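You operate a simulated robot arm through the tools that you are given. There is no shell and no other tool.

You run a simulated two-armed robot. Do the job below in one go: nothing can be reset, and whatever is moved stays where it is left.

JOB
Zero the cycles, set 3 to go and let the pump run them down.
Fine: green selector on before the pump selector goes to run; watch it stop, with 3 on the cycle display; leave the other controls.

The check looks at the end state, three seconds after you hand in, the way a careful person would. Anything else that was tipped, shoved, dropped, spilled or broken makes it a failure.

ROBOT AND FRAMES
Two 7-joint arms with two-finger grippers on one trunk that stands fixed in place. Base frame: the origin is at the foot of the trunk, x ahead of it, y to its left, z up. Units: cm, degrees, N and s.
The left shoulder is at [7, 13.9, 138], the right one opposite. With the tool pointing down near the work surface each hand reaches from about 38 to 76 cm from the base axis, measured 20 degrees to its own side. Payload 3.43 kg a hand.
The tool frame of a hand sits at the grasp point between the pads (the TCP): z along the fingers, y along the line on which they close. The tips reach 3 cm beyond it. Largest opening 10.4 cm; the body of the gripper starts 5.7 cm behind the TCP.
Orientation is told as [roll, pitch, yaw] about the base's x, y, z axes, in that order, counted from this pose: with the fingers straight down and closing along the base's y, the tool's x points along the base's -x, its y along +y and its z along -z.

CONTROLS
- The arms move only by the tool servo_tool. It takes "left_series", "right_series" or both (then of equal length, played together; a hand with none holds still); each is a list of rows, each a list of 2 entries, a list of its own where there are three numbers: the shift along the base's x, y, z in units of 40 mm (1.0 is 40 mm), then the turn, a rotation vector about the base's x, y, z in units of 4 degrees (1.0 is 4 degrees). In form: [[[x, y, z], [wx, wy, wz]], ...]. A call has 1 to 20 rows; each row shifts and turns the commanded pose from where the row before left it. "left_claw" and "right_claw" are, for a hand that has rows, the opening, from 0 (shut) to 1 (fully open), set as the call begins (left out, the last holds). A call with a number of a shift or a turn outside -1 to 1 is refused whole. A row lasts 0.2 s, in which the tool goes at most 5 cm and 8.6 degrees; a call with a longer step from one row to the next is refused whole, and so is a gripper value outside its range. A pose out of reach is approached as far as the arm can. The call stops where the force on the tool passes 40 N (or 10 N more than at its start, if that is more) or the arm is blocked; 0.2 s more then pass. Each finger travels about 4.5 cm/s and halts on what it meets, pressing with about 31 N; the grip force reading is that of the motor and also rises with nothing between the fingers. The clock runs only during rows and for 0.2 s after the last one: add rows that do not move to give the fingers time. It gives the time, the measured TCP pose, the force on the tool (base axes), the opening and the grip force at its end, in the units of the frame above (readings bear some noise), with the torque about the TCP (base axes, N m) and any sound that the robot's microphone picked up, and new pictures: "views" is both (left out), scene, wrist or none (wrist: the cameras of the hands that moved).
- Cameras (640 x 400 px; columns grow to the right, rows downward): "scene" is now at [14.04, -1.09, 162.07]; the picture's right is [-0.12, -0.99, 0.00], its down [-0.45, 0.05, -0.89] and it looks along [0.89, -0.10, -0.45] (base axes); focal length 314 px, centre (320, 200). "left" rides on the left gripper at [6.7, -1.8, -9] in its tool frame; the picture's right is [0.25, 0.97, 0.00], its down [-0.73, 0.19, -0.66] and it looks along [-0.64, 0.17, 0.75] (tool axes); focal length 218 px, centre (320, 200). "right" rides on the right gripper at [6.7, 1.8, -9] in its tool frame; the picture's right is [-0.25, 0.97, 0.00], its down [-0.73, -0.19, -0.66] and it looks along [-0.63, -0.17, 0.75] (tool axes); focal length 218 px, centre (320, 200). There is no depth. A picture from a camera that has moved, and an enlarged one, comes with that camera's place and axes in the base frame and with its lens.
- slide_trunk(by): slides the trunk up (or, below 0, down) by that many cm; the arms and the scene camera ride with it, the base frame stays. It gives what a move gives, with no picture.
- turn_head(pan, tilt): turns the head with the scene camera to pan (to the left, within 86 degrees either way) and tilt (down, from -29 to 69), counted from straight ahead of the robot. It gives what a move gives, and a new picture of the scene camera.
- zoom(camera, box): a new picture of the part [left, top, right, bottom] of that camera's present view, enlarged. The clock stands still meanwhile.
- job_done(): hands the job in; it is judged then, once.

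Places have to be worked out from the pictures, the camera data and where the tool is seen. Open the grippers and draw the arms clear of the work before you hand the job in, unless the task says otherwise.

The tools are called by a JSON object that holds its "fn" and its "kwargs". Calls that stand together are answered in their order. servo_tool: Moves the arms, as the interface text tells. Its arguments: {"type":"object","properties":{"left_series":{"type":"array","items":{"type":"array"}},"left_claw":{"type":"number"},"right_series":{"type":"array","items":{"type":"array"}},"right_claw":{"type":"number"},"views":{"type":"string","enum":["both","scene","wrist","none"]}},"required":[]} The other tools are called the same way: slide_trunk (by) slides the trunk up or down; turn_head (pan, tilt) turns the head that bears the scene camera; zoom (camera, box) takes an enlarged picture of a part of a camera's view; job_done () hands the job in.

At the start:

```text
time: 0.0
left_ee_pos: [48.65, 16.51, 139.68]
left_tcp_rot: [0.0, -0.1, -0.1]
left_force: [1.1, 0.0, 0.4]
left_moment: [0.0, -0.01, 0.0]
left_width: 10.4
left_finger_force: 0.1
right_ee_pos: [36.55, -25.21, 142.24]
right_tcp_rot: [0.1, 0.0, -0.1]
right_force: [-0.1, -0.1, 0.6]
right_moment: [0.0, -0.06, -0.02]
right_width: 10.39
right_finger_force: 0.1
trunk travel left (down, up): [-87.5, 6.5]
head pan, tilt: [-6.6, 26.7]
```

scene: 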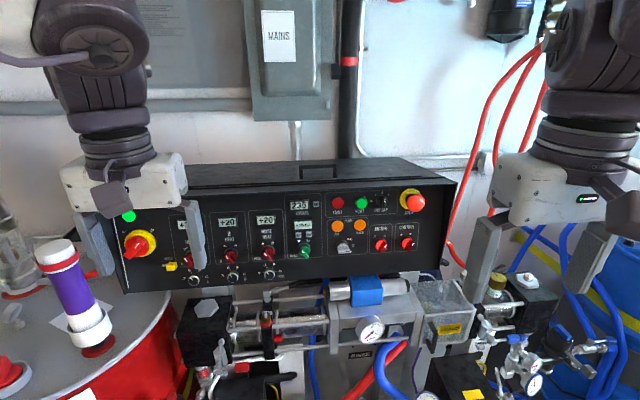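
right: 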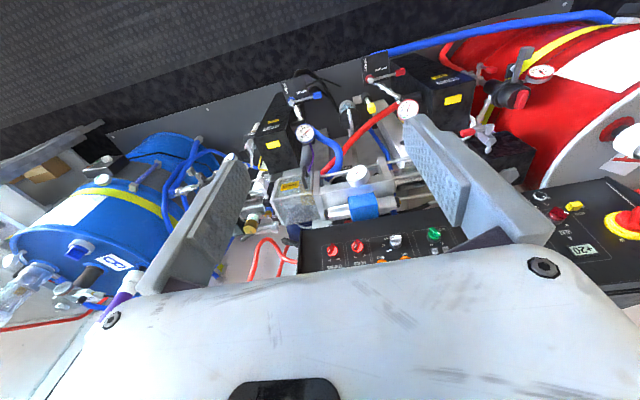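
left: 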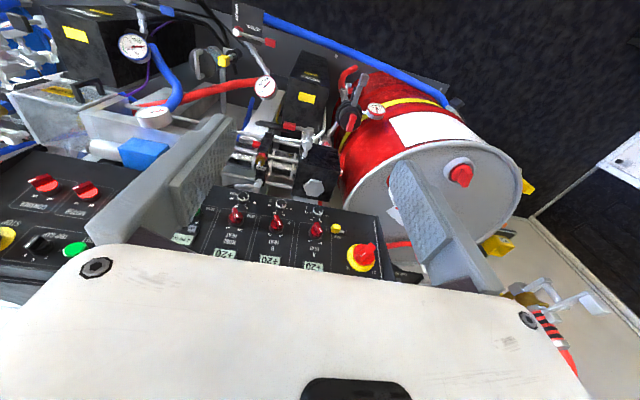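

The panel with the pump controls stands ahead, partly hidden by the left gripper. I zoom in to read its labels.

{"fn": "zoom", "kwargs": {"camera": "scene", "box": [270, 180, 450, 290]}}

{"fn": "zoom", "kwargs": {"camera": "scene", "box": [110, 190, 300, 300]}}

```text
3.56 times, centred on (360, 235) of scene
camera zoom: at [14.04, -1.09, 162.07], right [-0.12, -0.99, 0.0], down [-0.45, 0.05, -0.89], along [0.89, -0.1, -0.45], focal length 1114 px, centre (178, 76)
```

zoom: 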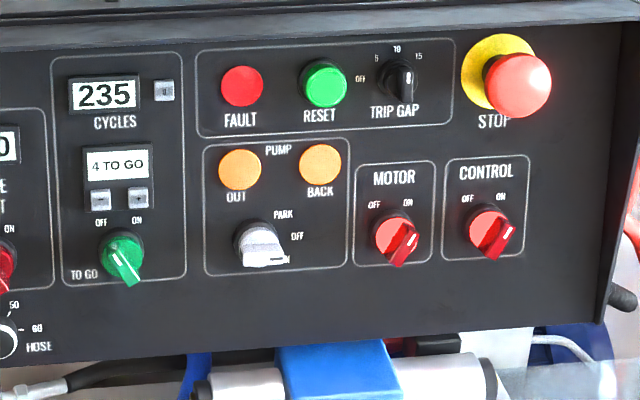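

```text
3.37 times, centred on (205, 245) of scene
camera zoom: at [14.04, -1.09, 162.07], right [-0.12, -0.99, 0.0], down [-0.45, 0.05, -0.89], along [0.89, -0.1, -0.45], focal length 1056 px, centre (707, 48)
```

zoom: 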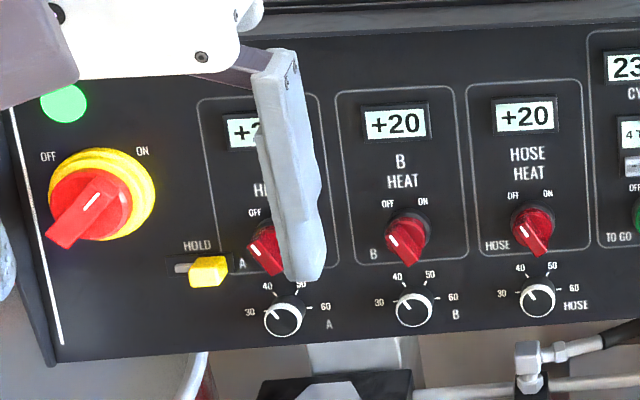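

I need finer detail of the counter block and pump selector.

{"fn": "zoom", "kwargs": {"camera": "scene", "box": [280, 190, 330, 270]}}

{"fn": "zoom", "kwargs": {"camera": "scene", "box": [325, 215, 425, 265]}}

{"fn": "zoom", "kwargs": {"camera": "scene", "box": [110, 160, 470, 400]}}

```text
5.00 times, centred on (305, 230) of scene
camera zoom: at [14.04, -1.09, 162.07], right [-0.12, -0.99, 0.0], down [-0.45, 0.05, -0.89], along [0.89, -0.1, -0.45], focal length 1567 px, centre (395, 50)
```

zoom: 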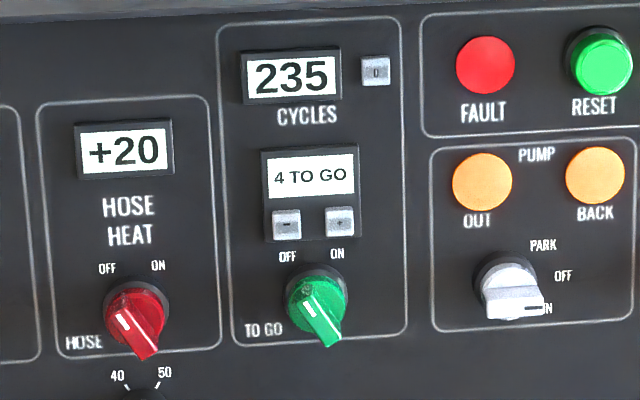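

```text
6.40 times, centred on (375, 240) of scene
camera zoom: at [14.04, -1.09, 162.07], right [-0.12, -0.99, 0.0], down [-0.45, 0.05, -0.89], along [0.89, -0.1, -0.45], focal length 2006 px, centre (-32, -56)
```

zoom: 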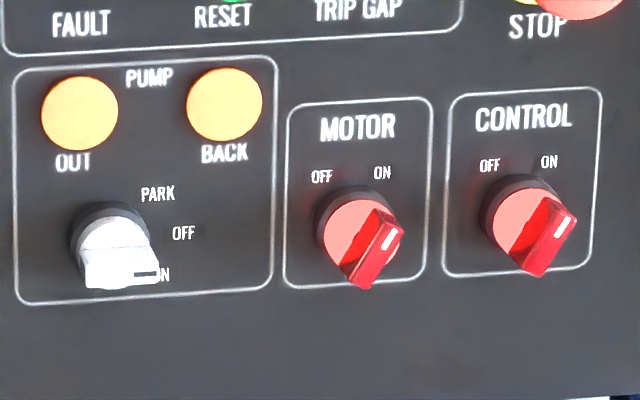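

```text
1.67 times, centred on (290, 280) of scene
camera zoom: at [14.04, -1.09, 162.07], right [-0.12, -0.99, 0.0], down [-0.45, 0.05, -0.89], along [0.89, -0.1, -0.45], focal length 522 px, centre (370, 67)
```

zoom: 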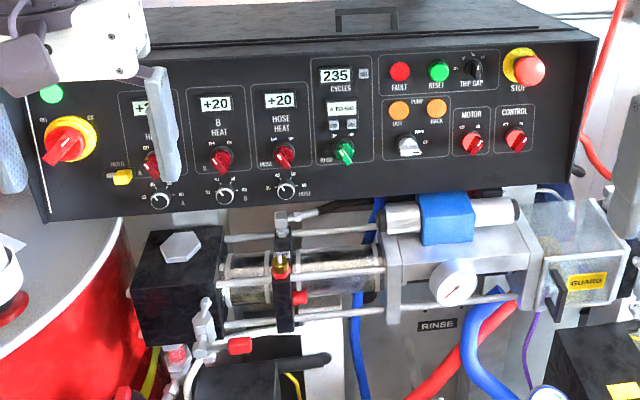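

The counter reads 235 with a "0" key beside it. Below it "4 TO GO" has − and + keys, the green TO GO selector points to OFF, and the white pump selector seems to point to OFF, with motor and control on. From two views I judge the panel to be around x 82–87, z 105–122. I lower the trunk to get a better line of reach and a second viewpoint.

{"fn": "slide_trunk", "kwargs": {"by": -15}}

{"fn": "turn_head", "kwargs": {"pan": -6.6, "tilt": 26.7}}

```text
time: 1.8
left_ee_pos: [48.62, 16.46, 124.76]
left_tcp_rot: [0.0, 0.0, 0.0]
left_force: [-0.5, 0.1, -0.1]
left_moment: [0.02, -0.03, -0.01]
left_width: 10.4
left_finger_force: 0.1
right_ee_pos: [36.5, -25.23, 127.31]
right_tcp_rot: [0.1, 0.0, 0.0]
right_force: [-0.5, 0.6, -0.9]
right_moment: [-0.02, 0.02, -0.01]
right_width: 10.43
right_finger_force: 0.1
trunk travel left (down, up): [-72.5, 21.5]
head pan, tilt: [-6.6, 26.7]
```

```text
time: 2.4
left_ee_pos: [48.56, 16.41, 124.75]
left_tcp_rot: [0.0, 0.0, 0.0]
left_force: [0.2, 0.9, 0.1]
left_moment: [-0.01, 0.01, 0.0]
left_width: 10.42
left_finger_force: 0.1
right_ee_pos: [36.57, -25.16, 127.35]
right_tcp_rot: [0.1, 0.1, 0.0]
right_force: [-0.3, 0.4, 0.3]
right_moment: [0.02, 0.02, 0.02]
right_width: 10.4
right_finger_force: 0.0
trunk travel left (down, up): [-72.5, 21.5]
head pan, tilt: [-6.6, 26.7]
camera scene: at [14.04, -1.09, 147.07], right [-0.11, -0.99, 0.0], down [-0.45, 0.05, -0.89], along [0.89, -0.1, -0.45], focal length 314 px, centre (320, 200)
```

scene: 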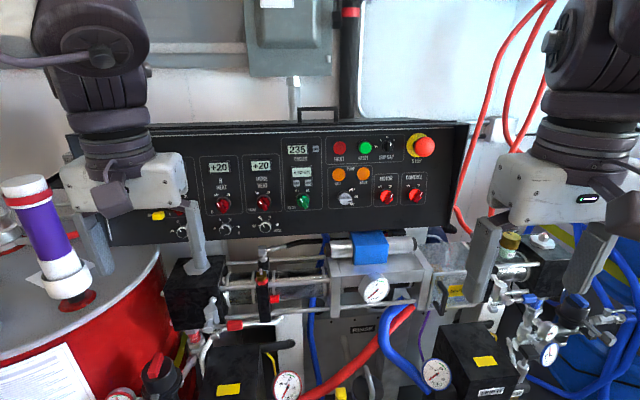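

{"fn": "zoom", "kwargs": {"camera": "scene", "box": [270, 130, 370, 220]}}

{"fn": "zoom", "kwargs": {"camera": "scene", "box": [320, 130, 440, 220]}}

```text
4.44 times, centred on (320, 175) of scene
camera zoom: at [14.04, -1.09, 147.07], right [-0.11, -0.99, 0.0], down [-0.45, 0.05, -0.89], along [0.89, -0.1, -0.45], focal length 1393 px, centre (320, 311)
```

zoom: 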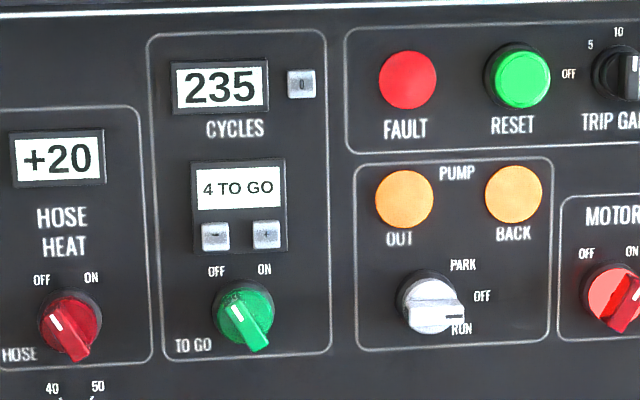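

```text
4.44 times, centred on (380, 175) of scene
camera zoom: at [14.04, -1.09, 147.07], right [-0.11, -0.99, 0.0], down [-0.45, 0.05, -0.89], along [0.89, -0.1, -0.45], focal length 1393 px, centre (53, 311)
```

zoom: 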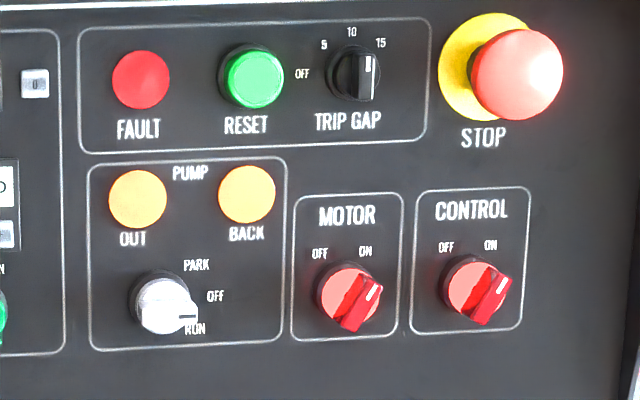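

From the two trunk heights I triangulate the panel at x≈85 near z 111, leaning back slightly to x≈86.5 at z 124:
- "0" key ≈ [86,-8.4,124.3]
- "−" key ≈ [85,-3.5,116.2]
- "+" key ≈ [85,-6.3,116.2]
- green selector ≈ [84.7,-4.9,111.4]
- pump selector ≈ [84.8,-15.5,111.5]

I begin to swing the right hand forward, well clear of the panel.

{"fn": "servo_tool", "kwargs": {"right_series": [[[0.3, 0.1, 0], [0, -1, 0]], [[0.3, 0.1, 0], [0, -1, 0]], [[0.3, 0.1, 0], [0, -1, 0]], [[0.3, 0.1, 0], [0, -1, 0]], [[0.3, 0.1, 0], [0, -1, 0]], [[0.3, 0.1, 0], [0, -1, 0]], [[0.3, 0.1, 0], [0, -1, 0]], [[0.3, 0.1, 0], [0, -1, 0]], [[0.3, 0.1, 0], [0, -1, 0]], [[0.3, 0.1, 0], [0, -1, 0]]], "right_claw": 0}}

```text
time: 4.5
left_ee_pos: [48.78, 16.35, 124.65]
left_tcp_rot: [-0.1, -0.1, 0.0]
left_force: [0.4, -0.1, 0.1]
left_moment: [0.0, 0.0, -0.04]
left_width: 10.41
left_finger_force: 0.2
right_ee_pos: [49.42, -21.79, 127.78]
right_tcp_rot: [0.1, -39.9, 0.2]
right_force: [0.5, -0.5, -0.2]
right_moment: [-0.03, -0.01, 0.02]
right_width: 0.0
right_finger_force: 30.9
right hand out of reach, approached as far as the arm can: row 9, 10
trunk travel left (down, up): [-72.5, 21.5]
head pan, tilt: [-6.6, 26.7]
camera scene: at [14.1, -1.1, 147.07], right [-0.12, -0.99, 0.0], down [-0.45, 0.05, -0.89], along [0.89, -0.1, -0.45], focal length 314 px, centre (320, 200)
camera right: at [38.35, -20.02, 130.18], right [0.19, 0.97, 0.16], down [0.14, -0.19, 0.97], along [0.97, -0.16, -0.17], focal length 218 px, centre (320, 200)
```

scene: 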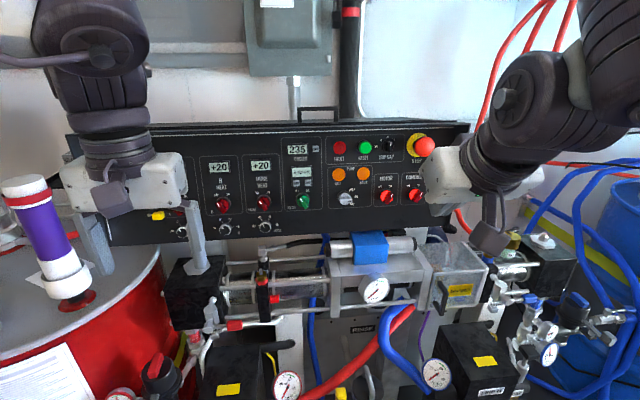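
right: 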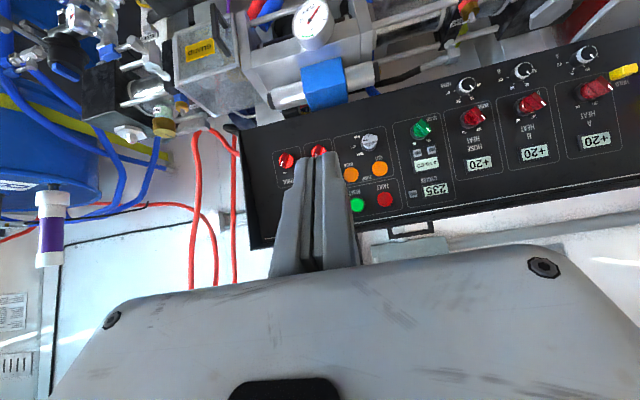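

The hand is at pitch −40° and hit an inner reach limit, so I push forward more as I turn.

{"fn": "servo_tool", "kwargs": {"right_series": [[[0.8, 0, -0.1], [0, 0, 0]], [[0.8, 0, -0.1], [0, 0, 0]], [[0.4, 0.2, -0.1], [0, -1, 0]], [[0.4, 0.2, -0.1], [0, -1, 0]], [[0.3, 0.2, -0.1], [0, -1, 0]], [[0.2, 0.2, -0.1], [0, -1, 0]], [[0.2, 0.2, -0.1], [0, -1, 0]], [[0.2, 0.2, -0.1], [0, -1, 0]], [[0.2, 0.2, 0], [0, -1, 0]], [[0.2, 0.2, 0], [0, -1, 0]], [[0, 0.2, 0], [0, -1, 0]], [[0, 0.2, 0], [0, -1, 0]]], "right_claw": 0}}

```text
time: 7.2
left_ee_pos: [48.59, 16.35, 124.81]
left_tcp_rot: [0.0, 0.0, 0.0]
left_force: [-0.7, 0.0, -0.5]
left_moment: [-0.04, -0.03, -0.01]
left_width: 10.4
left_finger_force: 0.0
right_ee_pos: [63.83, -14.89, 127.53]
right_tcp_rot: [0.2, -75.9, 0.0]
right_force: [-1.6, 0.4, 0.1]
right_moment: [0.01, 0.02, 0.0]
right_width: 0.0
right_finger_force: 30.7
right hand out of reach, approached as far as the arm can: row 11, 12
trunk travel left (down, up): [-72.5, 21.5]
head pan, tilt: [-6.6, 26.7]
camera scene: at [13.99, -1.1, 147.08], right [-0.12, -0.99, 0.0], down [-0.45, 0.05, -0.89], along [0.89, -0.1, -0.45], focal length 314 px, centre (320, 200)
camera right: at [53.41, -13.05, 123.07], right [0.06, 0.97, 0.25], down [-0.46, -0.19, 0.87], along [0.89, -0.16, 0.43], focal length 218 px, centre (320, 200)
```

scene: 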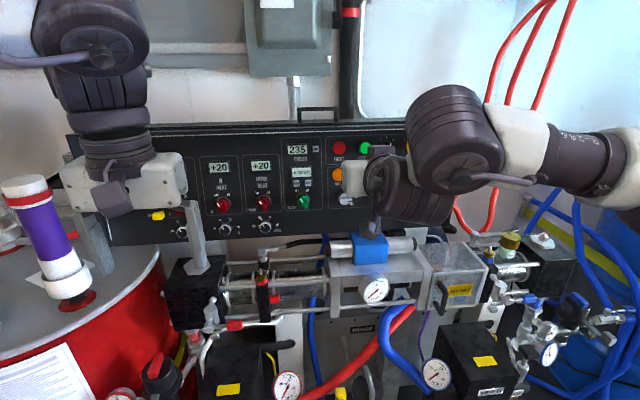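
right: 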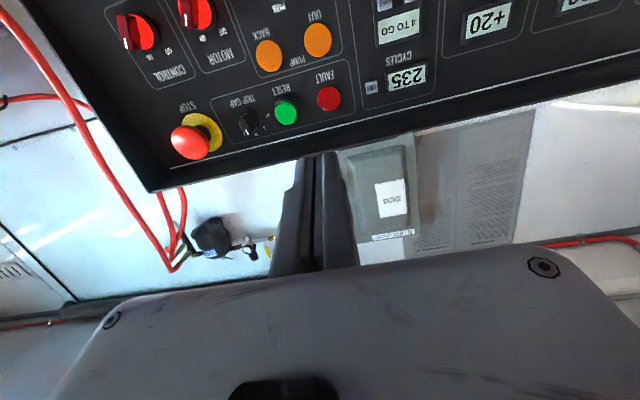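

At pitch −76° the hand is still at the inner limit in x. I move forward to about x 73 and over to the "0" key's y, then check how it tracks.

{"fn": "servo_tool", "kwargs": {"right_series": [[[0.5, 0.3, 0], [0, 0, 0]], [[0.5, 0.3, 0], [0, 0, 0]], [[0.4, 0.3, 0], [0, 0, 0]], [[0.4, 0.3, 0], [0, 0, 0]], [[0.3, 0.2, 0], [0, 0, 0]], [[0.2, 0.2, 0], [0, 0, 0]], [[0, 0, 0], [0, 0, 0]]], "right_claw": 0}}

```text
time: 8.8
left_ee_pos: [48.66, 16.39, 124.71]
left_tcp_rot: [0.0, 0.0, 0.0]
left_force: [-0.2, -0.3, 0.0]
left_moment: [-0.01, -0.01, 0.02]
left_width: 10.43
left_finger_force: 0.0
right_ee_pos: [63.89, -14.91, 127.6]
right_tcp_rot: [0.2, -75.9, 0.0]
right_force: [-0.7, -0.4, -0.6]
right_moment: [0.02, 0.01, 0.0]
right_width: 0.0
right_finger_force: 30.7
right hand out of reach, approached as far as the arm can: row 1, 2, 3, 4, 5, 6
trunk travel left (down, up): [-72.5, 21.5]
head pan, tilt: [-6.6, 26.7]
camera scene: at [14.05, -1.09, 147.07], right [-0.11, -0.99, 0.0], down [-0.45, 0.05, -0.89], along [0.89, -0.1, -0.45], focal length 314 px, centre (320, 200)
camera right: at [53.45, -13.04, 123.04], right [0.06, 0.97, 0.25], down [-0.46, -0.19, 0.87], along [0.89, -0.16, 0.43], focal length 218 px, centre (320, 200)
```

scene: 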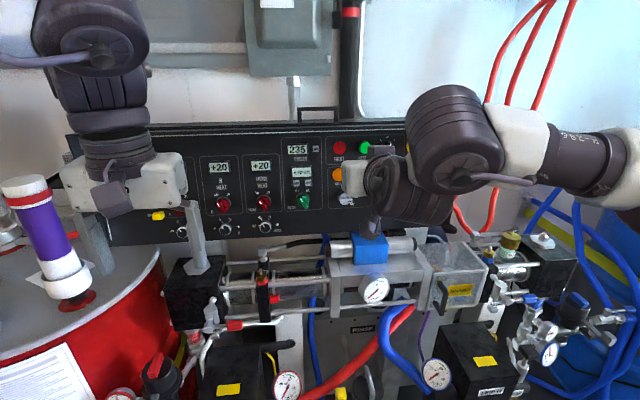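
right: 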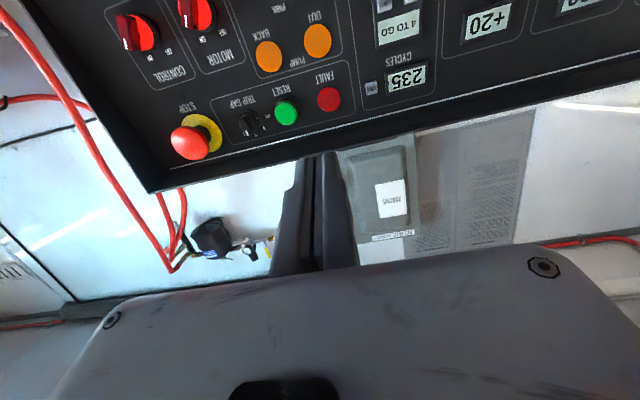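

The arm is stuck in a folded posture, probably at a wrist joint limit. I unwind the pitch, and will then extend forward before pitching up again.

{"fn": "servo_tool", "kwargs": {"right_series": [[[0, 0, 0], [0, 1, 0]], [[0, 0, 0], [0, 1, 0]], [[0, 0, 0], [0, 1, 0]], [[0, 0, 0], [0, 1, 0]], [[0, 0, 0], [0, 1, 0]], [[0, 0, 0], [0, 1, 0]], [[0, 0, 0], [0, 1, 0]], [[0, 0, 0], [0, 1, 0]], [[0, 0, 0], [0, 0, 0]]], "right_claw": 0}}

```text
time: 10.8
left_ee_pos: [48.61, 16.46, 124.62]
left_tcp_rot: [0.0, -0.1, -0.1]
left_force: [-0.6, -0.5, 0.5]
left_moment: [0.0, 0.0, 0.01]
left_width: 10.42
left_finger_force: 0.0
right_ee_pos: [62.43, -19.11, 127.73]
right_tcp_rot: [0.3, -43.9, -0.1]
right_force: [0.1, 0.3, -0.4]
right_moment: [-0.04, 0.01, 0.01]
right_width: 0.01
right_finger_force: 31.2
right hand out of reach, approached as far as the arm can: row 1, 2, 3, 4, 5, 6, 7, 8
trunk travel left (down, up): [-72.5, 21.5]
head pan, tilt: [-6.6, 26.7]
camera scene: at [14.06, -1.08, 147.07], right [-0.11, -0.99, 0.0], down [-0.45, 0.05, -0.89], along [0.89, -0.1, -0.45], focal length 314 px, centre (320, 200)
camera right: at [51.25, -17.34, 129.43], right [0.18, 0.97, 0.18], down [0.07, -0.2, 0.98], along [0.98, -0.16, -0.1], focal length 218 px, centre (320, 200)
```

scene: 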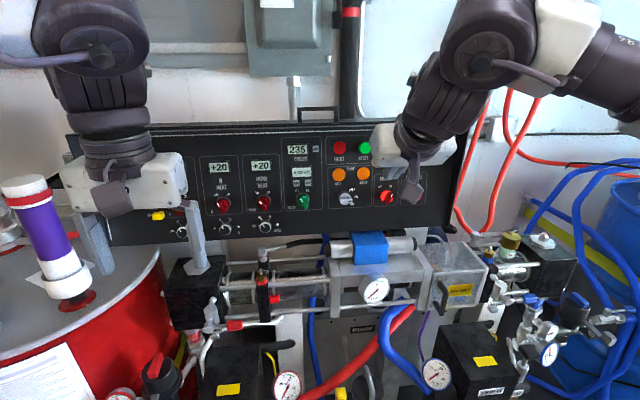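
right: 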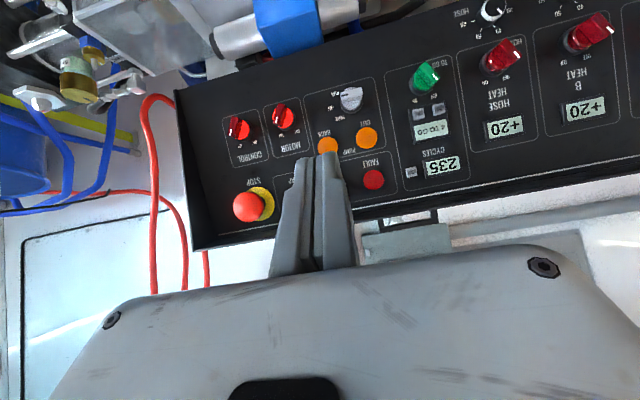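

The pose still lags what I asked for, so I return the hand nearer to pointing down and extend it forward, to see whether it tracks again.

{"fn": "servo_tool", "kwargs": {"right_series": [[[0, 0, 0], [0, 1, 0]], [[0, 0, 0], [0, 1, 0]], [[0, 0, 0], [0, 1, 0]], [[0, 0, 0], [0, 1, 0]], [[0, 0, 0], [0, 1, 0]], [[0, 0, 0], [0, 1, 0]], [[0, 0, 0], [0, 0, 0]]], "right_claw": 0, "views": "scene"}}

```text
time: 12.3
left_ee_pos: [48.57, 16.45, 124.77]
left_tcp_rot: [0.0, 0.0, 0.0]
left_force: [-0.3, 0.1, -0.1]
left_moment: [0.03, 0.0, -0.01]
left_width: 10.43
left_finger_force: 0.1
right_ee_pos: [57.46, -24.67, 124.08]
right_tcp_rot: [0.4, -20.1, 0.1]
right_force: [0.0, -0.9, -0.5]
right_moment: [0.0, -0.03, 0.0]
right_width: 0.0
right_finger_force: 31.0
right hand out of reach, approached as far as the arm can: row 1, 2, 3, 4, 5, 6
trunk travel left (down, up): [-72.5, 21.5]
head pan, tilt: [-6.6, 26.7]
camera scene: at [14.05, -1.08, 147.07], right [-0.11, -0.99, 0.0], down [-0.45, 0.05, -0.89], along [0.89, -0.1, -0.45], focal length 314 px, centre (320, 200)
```

scene: 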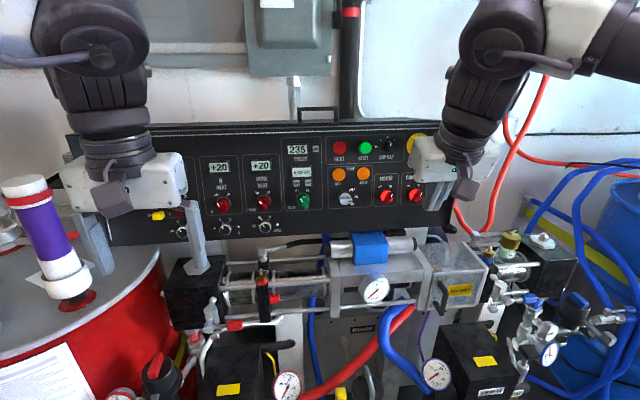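

The arm seems folded at a wrist limit because the hand sits high relative to the shoulder with the elbow out. I raise the trunk so that the hand can work below shoulder height with a better elbow posture.

{"fn": "slide_trunk", "kwargs": {"by": 20}}

{"fn": "servo_tool", "kwargs": {"right_series": [[[0, 0, -0.5], [0, 0, 0]], [[0, 0, -0.5], [0, 0, 0]], [[0, 0, -0.5], [0, 0, 0]], [[0, 0, -0.5], [0, 0, 0]]], "right_claw": 0, "views": "scene"}}

```text
time: 14.5
left_ee_pos: [48.64, 16.4, 144.81]
left_tcp_rot: [0.0, -0.1, 0.0]
left_force: [0.4, 0.9, 0.4]
left_moment: [-0.02, 0.03, 0.0]
left_width: 10.42
left_finger_force: 0.1
right_ee_pos: [57.61, -24.73, 144.13]
right_tcp_rot: [0.4, -20.1, 0.0]
right_force: [-1.5, 0.4, -0.2]
right_moment: [-0.03, -0.03, 0.04]
right_width: 0.01
right_finger_force: 31.0
trunk travel left (down, up): [-92.5, 1.5]
head pan, tilt: [-6.6, 26.7]
```

```text
time: 15.5
left_ee_pos: [48.7, 16.4, 144.67]
left_tcp_rot: [0.0, 0.0, 0.0]
left_force: [-0.1, -0.3, -0.2]
left_moment: [-0.02, -0.01, -0.02]
left_width: 10.39
left_finger_force: 0.1
right_ee_pos: [57.42, -24.65, 136.07]
right_tcp_rot: [0.4, -20.1, 0.0]
right_force: [0.4, -0.2, -0.1]
right_moment: [0.01, -0.04, -0.03]
right_width: 0.01
right_finger_force: 30.9
trunk travel left (down, up): [-92.5, 1.5]
head pan, tilt: [-6.6, 26.7]
camera scene: at [14.09, -1.11, 167.07], right [-0.11, -0.99, 0.0], down [-0.45, 0.05, -0.89], along [0.89, -0.1, -0.45], focal length 314 px, centre (320, 200)
```

scene: 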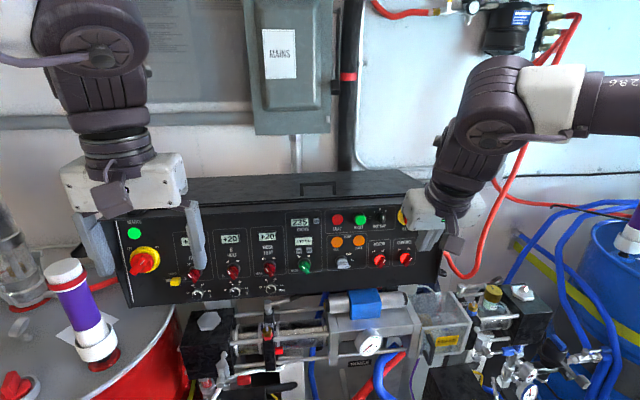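

It tracks cleanly again. I lower further and move forward, keeping the pitch for now.

{"fn": "servo_tool", "kwargs": {"right_series": [[[0.2, 0, -0.6], [0, 0, 0]], [[0.2, 0, -0.6], [0, 0, 0]], [[0.2, 0, -0.6], [0, 0, 0]], [[0.3, 0, -0.5], [0, 0, 0]], [[0.3, 0, -0.5], [0, 0, 0]], [[0.3, 0, -0.5], [0, 0, 0]], [[0.3, 0, -0.2], [0, 0, 0]]], "right_claw": 0, "views": "both"}}

```text
time: 17.1
left_ee_pos: [48.76, 16.43, 144.57]
left_tcp_rot: [0.1, 0.0, 0.0]
left_force: [-1.2, 0.0, -0.1]
left_moment: [0.01, -0.02, -0.01]
left_width: 10.38
left_finger_force: 0.1
right_ee_pos: [63.64, -25.54, 122.48]
right_tcp_rot: [0.5, -20.3, 0.0]
right_force: [-0.6, -0.6, 0.5]
right_moment: [-0.02, 0.0, 0.0]
right_width: 0.0
right_finger_force: 31.5
right hand out of reach, approached as far as the arm can: row 7
trunk travel left (down, up): [-92.5, 1.5]
head pan, tilt: [-6.6, 26.7]
camera scene: at [13.99, -1.12, 167.08], right [-0.12, -0.99, 0.0], down [-0.45, 0.05, -0.89], along [0.89, -0.1, -0.45], focal length 314 px, centre (320, 200)
camera right: at [54.13, -23.81, 128.55], right [0.23, 0.97, 0.1], down [0.46, -0.2, 0.87], along [0.86, -0.16, -0.49], focal length 218 px, centre (320, 200)
```

scene: 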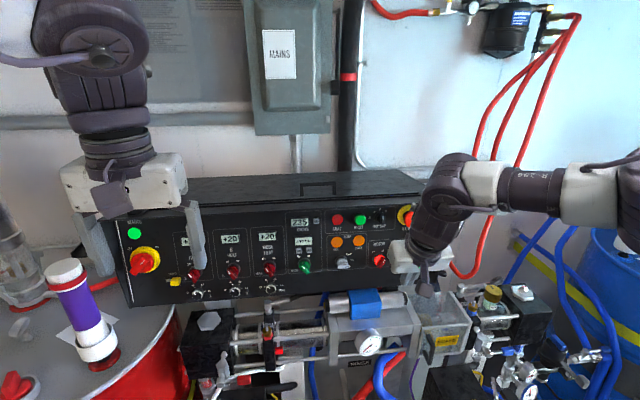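
right: 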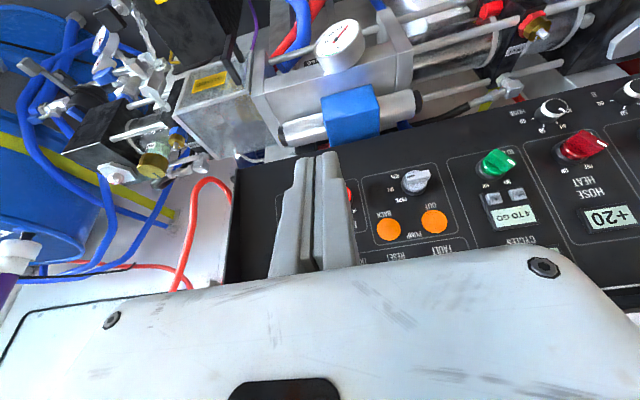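

Row 7 was out of reach. I turn the head to look at the right arm's posture and see which joint is limiting it.

{"fn": "turn_head", "kwargs": {"pan": -55, "tilt": 20}}

```text
time: 18.3
left_ee_pos: [48.56, 16.48, 144.7]
left_tcp_rot: [0.0, 0.0, 0.0]
left_force: [-0.3, -0.2, -0.1]
left_moment: [-0.02, 0.01, -0.01]
left_width: 10.4
left_finger_force: 0.0
right_ee_pos: [63.69, -25.53, 122.54]
right_tcp_rot: [0.5, -20.2, 0.0]
right_force: [1.1, 0.0, 0.3]
right_moment: [0.01, 0.01, -0.03]
right_width: 0.02
right_finger_force: 31.7
trunk travel left (down, up): [-92.5, 1.5]
head pan, tilt: [-55.0, 20.0]
camera scene: at [10.33, -7.66, 168.15], right [-0.82, -0.57, 0.0], down [-0.2, 0.28, -0.94], along [0.54, -0.77, -0.34], focal length 314 px, centre (320, 200)
```

scene: 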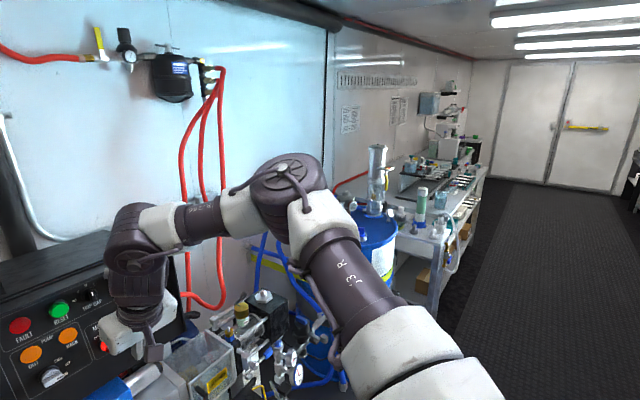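

The picture shows the elbow out to the right with the forearm pointing inward, so the wrist roll is probably what limits it. I back off slightly, bring the tool back to straight down and yaw the hand +60°, so that pitching forward later suits the wrist better.

{"fn": "servo_tool", "kwargs": {"right_series": [[[-0.2, 0, 0], [0, 1, 0]], [[-0.2, 0, 0], [0, 1, 0]], [[-0.2, 0, 0], [0, 1, 0]], [[-0.2, 0, 0], [0, 1, 0]], [[-0.2, 0, 0], [0, 1, 0]], [[0, 0, 0], [0, 0, 1]], [[0, 0, 0], [0, 0, 1]], [[0, 0, 0], [0, 0, 1]], [[0, 0, 0], [0, 0, 1]], [[0, 0, 0], [0, 0, 1]], [[0, 0, 0], [0, 0, 1]], [[0, 0, 0], [0, 0, 1]], [[0, 0, 0], [0, 0, 1]], [[0, 0, 0], [0, 0, 1]], [[0, 0, 0], [0, 0, 1]], [[0, 0, 0], [0, 0, 1]], [[0, 0, 0], [0, 0, 1]], [[0, 0, 0], [0, 0, 1]], [[0, 0, 0], [0, 0, 1]], [[0, 0, 0], [0, 0, 1]]], "right_claw": 0, "views": "scene"}}

```text
time: 22.5
left_ee_pos: [48.55, 16.42, 144.69]
left_tcp_rot: [0.0, 0.1, 0.0]
left_force: [0.2, -0.7, 0.1]
left_moment: [-0.02, -0.02, 0.01]
left_width: 10.4
left_finger_force: 0.0
right_ee_pos: [56.42, -27.48, 123.12]
right_tcp_rot: [0.3, -0.2, 60.1]
right_force: [0.6, -0.2, 0.5]
right_moment: [0.0, -0.01, -0.01]
right_width: 0.01
right_finger_force: 31.1
right hand out of reach, approached as far as the arm can: row 1, 2, 3, 4, 5
trunk travel left (down, up): [-92.5, 1.5]
head pan, tilt: [-55.0, 20.0]
camera scene: at [10.3, -7.66, 168.16], right [-0.82, -0.57, 0.0], down [-0.2, 0.28, -0.94], along [0.54, -0.77, -0.34], focal length 314 px, centre (320, 200)
```

scene: 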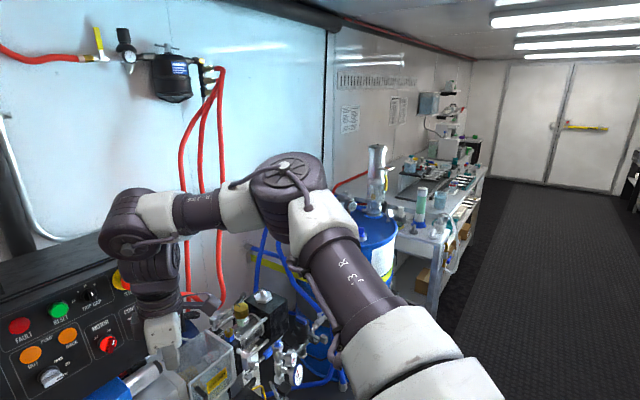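

The forearm still doesn't extend as I'd expect. I probe small moves in each direction from here, to learn which ones the arm refuses.

{"fn": "servo_tool", "kwargs": {"right_series": [[[-0.5, 0, 0], [0, 0, 0]], [[0, 0.5, 0], [0, 0, 0]], [[0, -0.5, 0], [0, 0, 0]], [[0, -0.5, 0], [0, 0, 0]], [[0, 0.5, 0], [0, 0, 0]], [[0, 0, -0.5], [0, 0, 0]], [[0, 0, 0.5], [0, 0, 0]], [[0, 0, 0.5], [0, 0, 0]], [[0, 0, -0.5], [0, 0, 0]], [[0.25, 0, 0], [0, 0, 0]], [[0.25, 0, 0], [0, 0, 0]], [[0.25, 0, 0], [0, 0, 0]]], "right_claw": 0, "views": "none"}}

```text
time: 25.1
left_ee_pos: [48.67, 16.55, 144.65]
left_tcp_rot: [0.1, 0.0, -0.1]
left_force: [-0.7, 0.6, -0.2]
left_moment: [0.02, 0.02, 0.01]
left_width: 10.42
left_finger_force: 0.1
right_ee_pos: [56.63, -27.81, 123.44]
right_tcp_rot: [0.3, -0.3, 59.9]
right_force: [-0.5, 0.4, 0.8]
right_moment: [0.0, 0.04, -0.01]
right_width: 0.0
right_finger_force: 31.1
right hand out of reach, approached as far as the arm can: row 12
trunk travel left (down, up): [-92.5, 1.5]
head pan, tilt: [-55.0, 20.0]
```

Only going further outward is refused, and the wrist is then about 51 cm from the shoulder at shoulder height. I back off a little, then pitch the hand forward from this yawed posture, which lowers the wrist as it goes.

{"fn": "servo_tool", "kwargs": {"right_series": [[[-0.8, 0, 0], [0, 0, 0]], [[0.2, 0, 0], [0, -1, 0]], [[0.2, 0, 0], [0, -1, 0]], [[0.2, 0, 0], [0, -1, 0]], [[0.2, 0, 0], [0, -1, 0]], [[0.2, 0, 0], [0, -1, 0]], [[0.2, 0, 0], [0, -1, 0]], [[0.2, 0, 0], [0, -1, 0]], [[0.2, 0, 0], [0, -1, 0]], [[0.2, 0, 0], [0, -1, 0]], [[0.2, 0, 0], [0, -1, 0]], [[0.2, 0, 0], [0, -1, 0]], [[0.2, 0, 0], [0, -1, 0]], [[0.2, 0, 0], [0, -1, 0]], [[0.2, 0, 0], [0, -1, 0]], [[0.2, 0, 0], [0, -1, 0]], [[0.2, 0, 0], [0, -1, 0]], [[0.2, 0, 0], [0, -1, 0]]], "right_claw": 0, "views": "scene"}}

```text
time: 28.9
left_ee_pos: [48.75, 16.53, 144.74]
left_tcp_rot: [0.0, 0.1, -0.1]
left_force: [-0.5, -0.3, -1.2]
left_moment: [0.01, 0.01, 0.01]
left_width: 10.39
left_finger_force: 0.0
right_ee_pos: [67.11, -27.82, 123.19]
right_tcp_rot: [-64.7, -27.6, 77.9]
right_force: [0.5, 0.2, 0.8]
right_moment: [0.02, 0.01, -0.03]
right_width: 0.0
right_finger_force: 30.7
trunk travel left (down, up): [-92.5, 1.5]
head pan, tilt: [-55.0, 20.0]
camera scene: at [10.37, -7.61, 168.15], right [-0.82, -0.57, 0.0], down [-0.2, 0.28, -0.94], along [0.54, -0.77, -0.34], focal length 314 px, centre (320, 200)
```

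scene: 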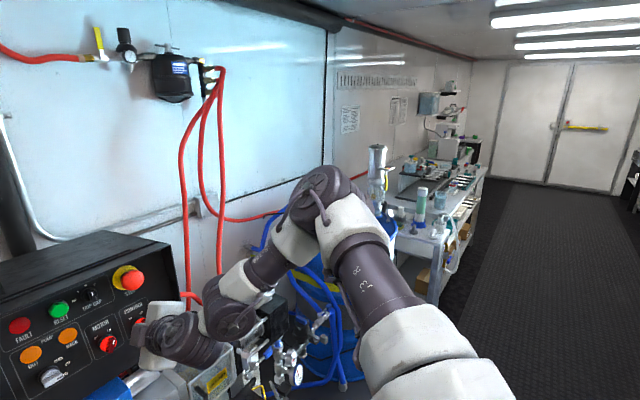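

The hand now points forward with no refusals. I level it to −80° (square to the leaning panel) and slide left in front of the "0" key while still about 14 cm off the panel.

{"fn": "servo_tool", "kwargs": {"right_series": [[[0, 0.3, 0], [0, -1, 0]], [[0, 0.5, 0], [0, -1, 0]], [[0, 0.6, 0], [0, -1, 0]], [[0, 0.7, 0.1], [0, 0, 0]], [[0, 0.7, 0.1], [0, 0, 0]], [[0, 0.7, 0.1], [0, 0, 0]], [[0, 0.7, 0], [0, 0, 0]], [[0, 0.65, 0], [0, 0, 0]], [[0, 0, 0], [0, 0, 0]]], "right_claw": 0, "views": "wrist"}}

{"fn": "turn_head", "kwargs": {"pan": -8, "tilt": 28}}

```text
time: 30.9
left_ee_pos: [48.69, 16.43, 144.68]
left_tcp_rot: [0.0, -0.1, 0.0]
left_force: [0.6, 0.3, 0.5]
left_moment: [0.05, 0.03, -0.02]
left_width: 10.41
left_finger_force: 0.2
right_ee_pos: [64.67, -16.53, 131.98]
right_tcp_rot: [-78.1, -29.5, 84.4]
right_force: [0.1, 0.4, -0.1]
right_moment: [0.0, 0.0, -0.01]
right_width: 0.01
right_finger_force: 31.1
right hand out of reach, approached as far as the arm can: row 2, 3, 4, 5, 6, 7, 8
trunk travel left (down, up): [-92.5, 1.5]
head pan, tilt: [-55.0, 20.0]
camera right: at [54.86, -21.43, 128.71], right [-0.13, 0.7, -0.7], down [-0.56, 0.53, 0.64], along [0.82, 0.47, 0.32], focal length 218 px, centre (320, 200)
```

right: 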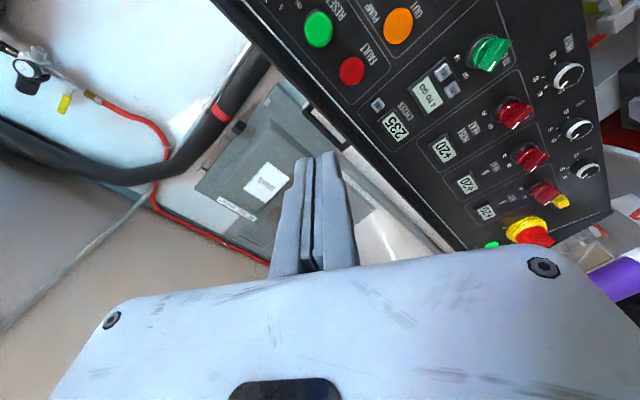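

```text
time: 32.0
left_ee_pos: [48.47, 16.47, 144.78]
left_tcp_rot: [0.0, 0.0, 0.0]
left_force: [1.0, -0.1, 0.6]
left_moment: [0.02, 0.02, -0.01]
left_width: 10.39
left_finger_force: 0.2
right_ee_pos: [64.63, -16.46, 132.03]
right_tcp_rot: [-78.3, -29.5, 84.5]
right_force: [-0.3, 1.2, 0.0]
right_moment: [-0.03, 0.0, -0.02]
right_width: 0.04
right_finger_force: 30.8
trunk travel left (down, up): [-92.5, 1.5]
head pan, tilt: [-8.0, 28.0]
camera scene: at [13.99, -1.3, 166.87], right [-0.14, -0.99, 0.0], down [-0.47, 0.07, -0.88], along [0.87, -0.12, -0.47], focal length 314 px, centre (320, 200)
```

scene: 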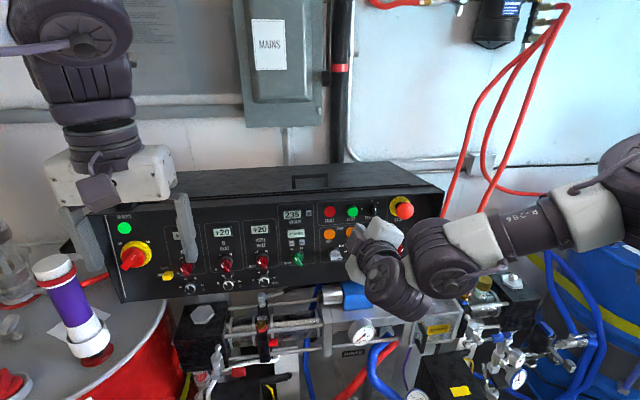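

Sliding left while folded ran into the wrist limit. I go back right, extend forward at y≈−25 while still short of the panel, and then slide left with the arm extended.

{"fn": "servo_tool", "kwargs": {"right_series": [[[0, -0.5, -0.4], [0, 0, 0]], [[0, -0.5, -0.4], [0, 0, 0]], [[0, -0.5, -0.4], [0, 0, 0]], [[0.1, -0.5, -0.4], [0, 0, 0]], [[0.3, -0.2, -0.4], [0, 0, 0]], [[0.4, 0, -0.3], [0, 0, 0]], [[0.4, 0, 0], [0, 0, 0]], [[0.4, 0, 0], [0, 0, 0]], [[0.4, 0, 0], [0, 0, 0]], [[0.3, 0, 0], [0, 0, 0]], [[0.2, 0, 0], [0, 0, 0]], [[0, 0, 0], [0, 0, 0]]], "right_claw": 0, "views": "both"}}

```text
time: 34.6
left_ee_pos: [48.72, 16.38, 144.68]
left_tcp_rot: [-0.1, 0.0, -0.1]
left_force: [-0.5, 0.4, 0.0]
left_moment: [0.0, 0.0, -0.01]
left_width: 10.41
left_finger_force: 0.1
right_ee_pos: [72.96, -27.55, 128.0]
right_tcp_rot: [-77.9, -29.5, 84.3]
right_force: [0.0, 0.2, 0.1]
right_moment: [-0.03, 0.0, -0.01]
right_width: 0.01
right_finger_force: 31.2
right hand out of reach, approached as far as the arm can: row 4, 5, 6, 7, 8, 9, 10, 11
trunk travel left (down, up): [-92.5, 1.5]
head pan, tilt: [-8.0, 28.0]
camera scene: at [13.98, -1.31, 166.87], right [-0.14, -0.99, 0.0], down [-0.47, 0.07, -0.88], along [0.87, -0.12, -0.47], focal length 314 px, centre (320, 200)
camera right: at [63.23, -32.38, 124.68], right [-0.13, 0.7, -0.7], down [-0.55, 0.53, 0.64], along [0.82, 0.47, 0.32], focal length 218 px, centre (320, 200)
```

scene: 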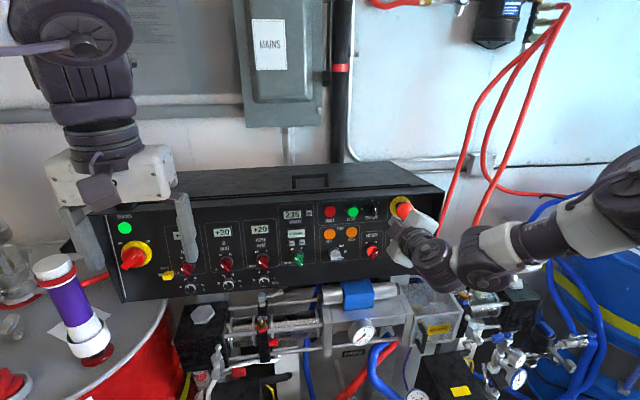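
right: 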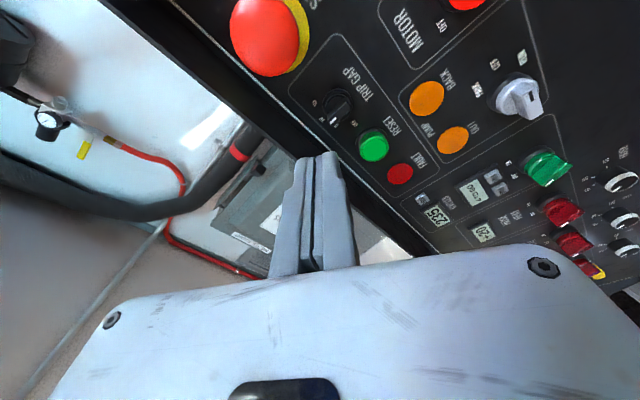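

The limit seems to come from the shoulder with the elbow held high. I back off, ease the pitch to −68° and lower the hand to about z 112, which should let the elbow drop, then test extending from there.

{"fn": "servo_tool", "kwargs": {"right_series": [[[-0.5, 0, -0.2], [0, 1, 0]], [[-0.5, 0, -0.2], [0, 1, 0]], [[-0.5, 0, -0.2], [0, 1, 0]], [[-0.3, 0, -0.4], [0, 0, 0]], [[-0.3, 0, -0.4], [0, 0, 0]], [[-0.3, 0, -0.4], [0, 0, 0]], [[0, 0, -0.5], [0, 0, 0]], [[0, 0, -0.5], [0, 0, 0]], [[0, 0, -0.5], [0, 0, 0]], [[0, 0, -0.5], [0, 0, 0]], [[0, 0, 0], [0, 0, 0]]], "right_claw": 0, "views": "scene"}}

{"fn": "turn_head", "kwargs": {"pan": -40, "tilt": 35}}

```text
time: 37.0
left_ee_pos: [48.55, 16.4, 144.72]
left_tcp_rot: [-0.1, -0.1, 0.0]
left_force: [-0.4, 0.4, 0.2]
left_moment: [0.03, 0.01, -0.01]
left_width: 10.38
left_finger_force: 0.1
right_ee_pos: [62.81, -28.42, 119.0]
right_tcp_rot: [-64.5, -27.5, 77.8]
right_force: [0.3, -0.3, 0.0]
right_moment: [-0.01, 0.02, 0.01]
right_width: 0.01
right_finger_force: 30.4
right hand out of reach, approached as far as the arm can: row 7, 8, 9, 10
trunk travel left (down, up): [-92.5, 1.5]
head pan, tilt: [-8.0, 28.0]
camera scene: at [14.0, -1.31, 166.86], right [-0.14, -0.99, 0.0], down [-0.47, 0.07, -0.88], along [0.87, -0.12, -0.47], focal length 314 px, centre (320, 200)
```

scene: 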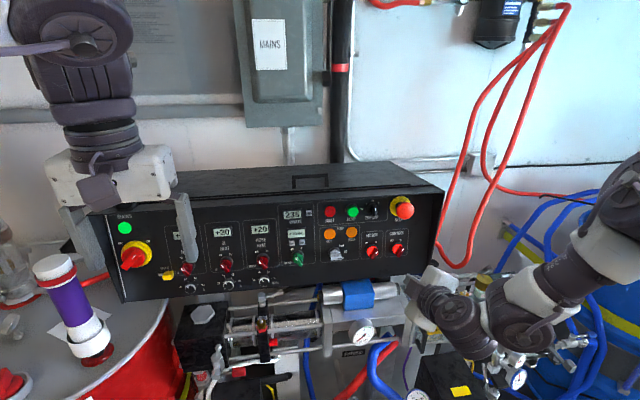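

```text
time: 38.0
left_ee_pos: [48.7, 16.47, 144.73]
left_tcp_rot: [0.1, 0.0, 0.0]
left_force: [-0.4, 0.7, -0.7]
left_moment: [0.0, 0.05, 0.02]
left_width: 10.41
left_finger_force: 0.0
right_ee_pos: [62.83, -28.41, 118.93]
right_tcp_rot: [-64.5, -27.6, 77.8]
right_force: [0.8, -0.2, -0.1]
right_moment: [0.0, -0.03, -0.02]
right_width: 0.02
right_finger_force: 30.9
trunk travel left (down, up): [-92.5, 1.5]
head pan, tilt: [-40.0, 35.0]
camera scene: at [11.69, -5.69, 165.77], right [-0.64, -0.77, 0.0], down [-0.44, 0.37, -0.82], along [0.63, -0.53, -0.57], focal length 314 px, centre (320, 200)
```

scene: 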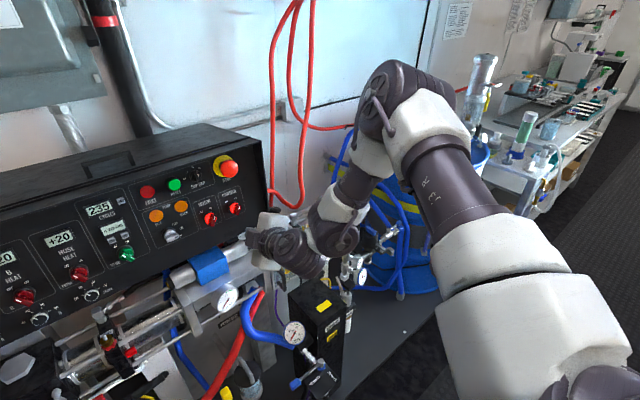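

It won't lower at this roll, and the elbow-high forearm points down, so the wrist wants the camera side of the hand upwards. I roll the hand about its own axis by 60° more and see whether the reach opens up.

{"fn": "servo_tool", "kwargs": {"right_series": [[[0, 0, 0.2], [-0.92, 0, 0.37]], [[0, 0, 0.2], [-0.92, 0, 0.37]], [[0, 0, 0], [-0.92, 0, 0.37]], [[0, 0, 0], [-0.92, 0, 0.37]], [[0, 0, 0], [-0.92, 0, 0.37]], [[0, 0, 0], [-0.92, 0, 0.37]], [[0, 0, 0], [-0.92, 0, 0.37]], [[0, 0, 0], [-0.92, 0, 0.37]], [[0, 0, 0], [-0.92, 0, 0.37]], [[0, 0, 0], [-0.92, 0, 0.37]], [[0, 0, 0], [-0.92, 0, 0.37]], [[0, 0, 0], [-0.92, 0, 0.37]], [[0, 0, 0], [-0.92, 0, 0.37]], [[0, 0, 0], [-0.92, 0, 0.37]], [[0, 0, 0], [-0.92, 0, 0.37]]], "right_claw": 0, "views": "scene"}}

```text
time: 41.2
left_ee_pos: [48.54, 16.39, 144.73]
left_tcp_rot: [0.0, -0.1, 0.1]
left_force: [0.1, -0.1, 0.2]
left_moment: [0.01, 0.02, 0.0]
left_width: 10.4
left_finger_force: 0.0
right_ee_pos: [62.69, -28.47, 120.53]
right_tcp_rot: [-64.7, 27.2, 102.0]
right_force: [-0.4, 0.2, -0.8]
right_moment: [-0.03, 0.02, 0.02]
right_width: 0.03
right_finger_force: 30.8
trunk travel left (down, up): [-92.5, 1.5]
head pan, tilt: [-40.0, 35.0]
camera scene: at [11.69, -5.7, 165.77], right [-0.64, -0.77, 0.0], down [-0.44, 0.37, -0.82], along [0.63, -0.53, -0.57], focal length 314 px, centre (320, 200)
```

scene: 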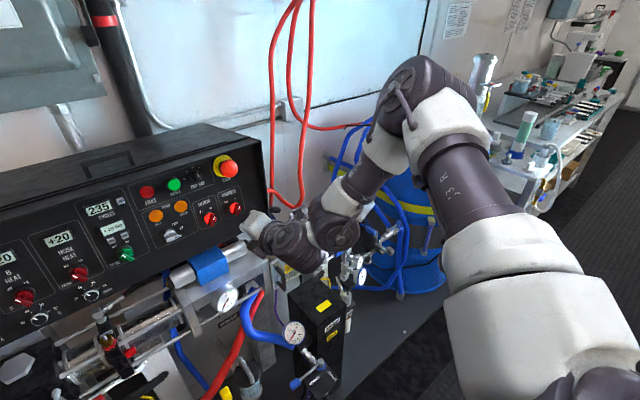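

Rolling was accepted freely. I test lowering, extending and moving left from this roll.

{"fn": "servo_tool", "kwargs": {"right_series": [[[0, 0, -0.5], [0, 0, 0]], [[0, 0, -0.5], [0, 0, 0]], [[0.5, 0, 0], [0, 0, 0]], [[0.5, 0, 0], [0, 0, 0]], [[0, 0.5, 0.2], [0, 0, 0]], [[0, 0.5, 0.2], [0, 0, 0]], [[0, 0.5, 0.2], [0, 0, 0]], [[0, 0.5, 0.2], [0, 0, 0]]], "right_claw": 0, "views": "scene"}}

```text
time: 43.0
left_ee_pos: [48.59, 16.54, 144.71]
left_tcp_rot: [0.1, -0.1, -0.1]
left_force: [0.0, 0.4, 0.3]
left_moment: [-0.02, -0.01, 0.05]
left_width: 10.4
left_finger_force: 0.1
right_ee_pos: [65.87, -21.78, 123.48]
right_tcp_rot: [-64.6, 27.3, 102.1]
right_force: [-0.2, 0.0, 0.3]
right_moment: [0.01, 0.01, 0.0]
right_width: 0.0
right_finger_force: 30.9
right hand out of reach, approached as far as the arm can: row 1, 2, 3, 4, 7, 8
trunk travel left (down, up): [-92.5, 1.5]
head pan, tilt: [-40.0, 35.0]
camera scene: at [11.69, -5.61, 165.77], right [-0.64, -0.77, 0.0], down [-0.44, 0.37, -0.82], along [0.63, -0.53, -0.57], focal length 314 px, centre (320, 200)
```

scene: 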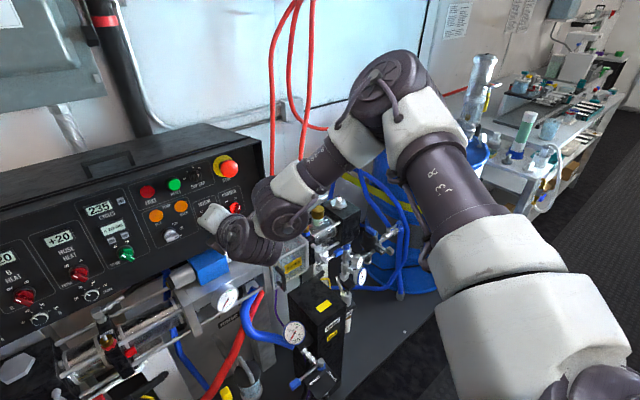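

The upper arm looks identical in all the stuck pictures, so a shoulder joint must be pinned. I look down at the shoulder to understand its axes.

{"fn": "turn_head", "kwargs": {"pan": -70, "tilt": 60}}

```text
time: 44.0
left_ee_pos: [48.66, 16.34, 144.6]
left_tcp_rot: [0.0, 0.0, 0.1]
left_force: [0.0, 0.3, -0.3]
left_moment: [0.01, 0.01, 0.0]
left_width: 10.41
left_finger_force: 0.1
right_ee_pos: [65.71, -21.84, 123.48]
right_tcp_rot: [-64.7, 27.1, 102.0]
right_force: [0.2, 0.8, 0.9]
right_moment: [0.01, 0.01, 0.0]
right_width: 0.01
right_finger_force: 30.9
trunk travel left (down, up): [-92.5, 1.5]
head pan, tilt: [-70.0, 60.0]
camera scene: at [7.23, -6.32, 162.35], right [-0.94, -0.34, 0.0], down [-0.3, 0.81, -0.5], along [0.17, -0.47, -0.87], focal length 314 px, centre (320, 200)
```

scene: 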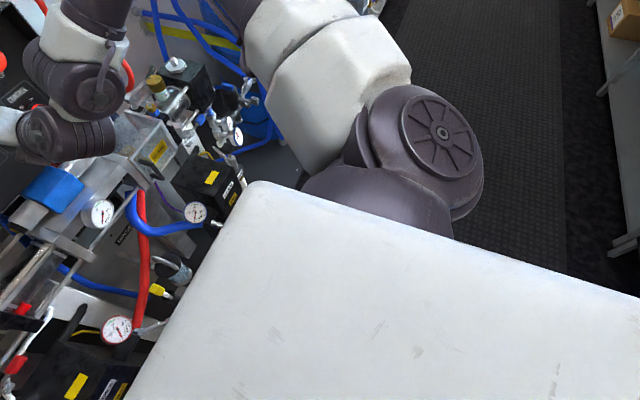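

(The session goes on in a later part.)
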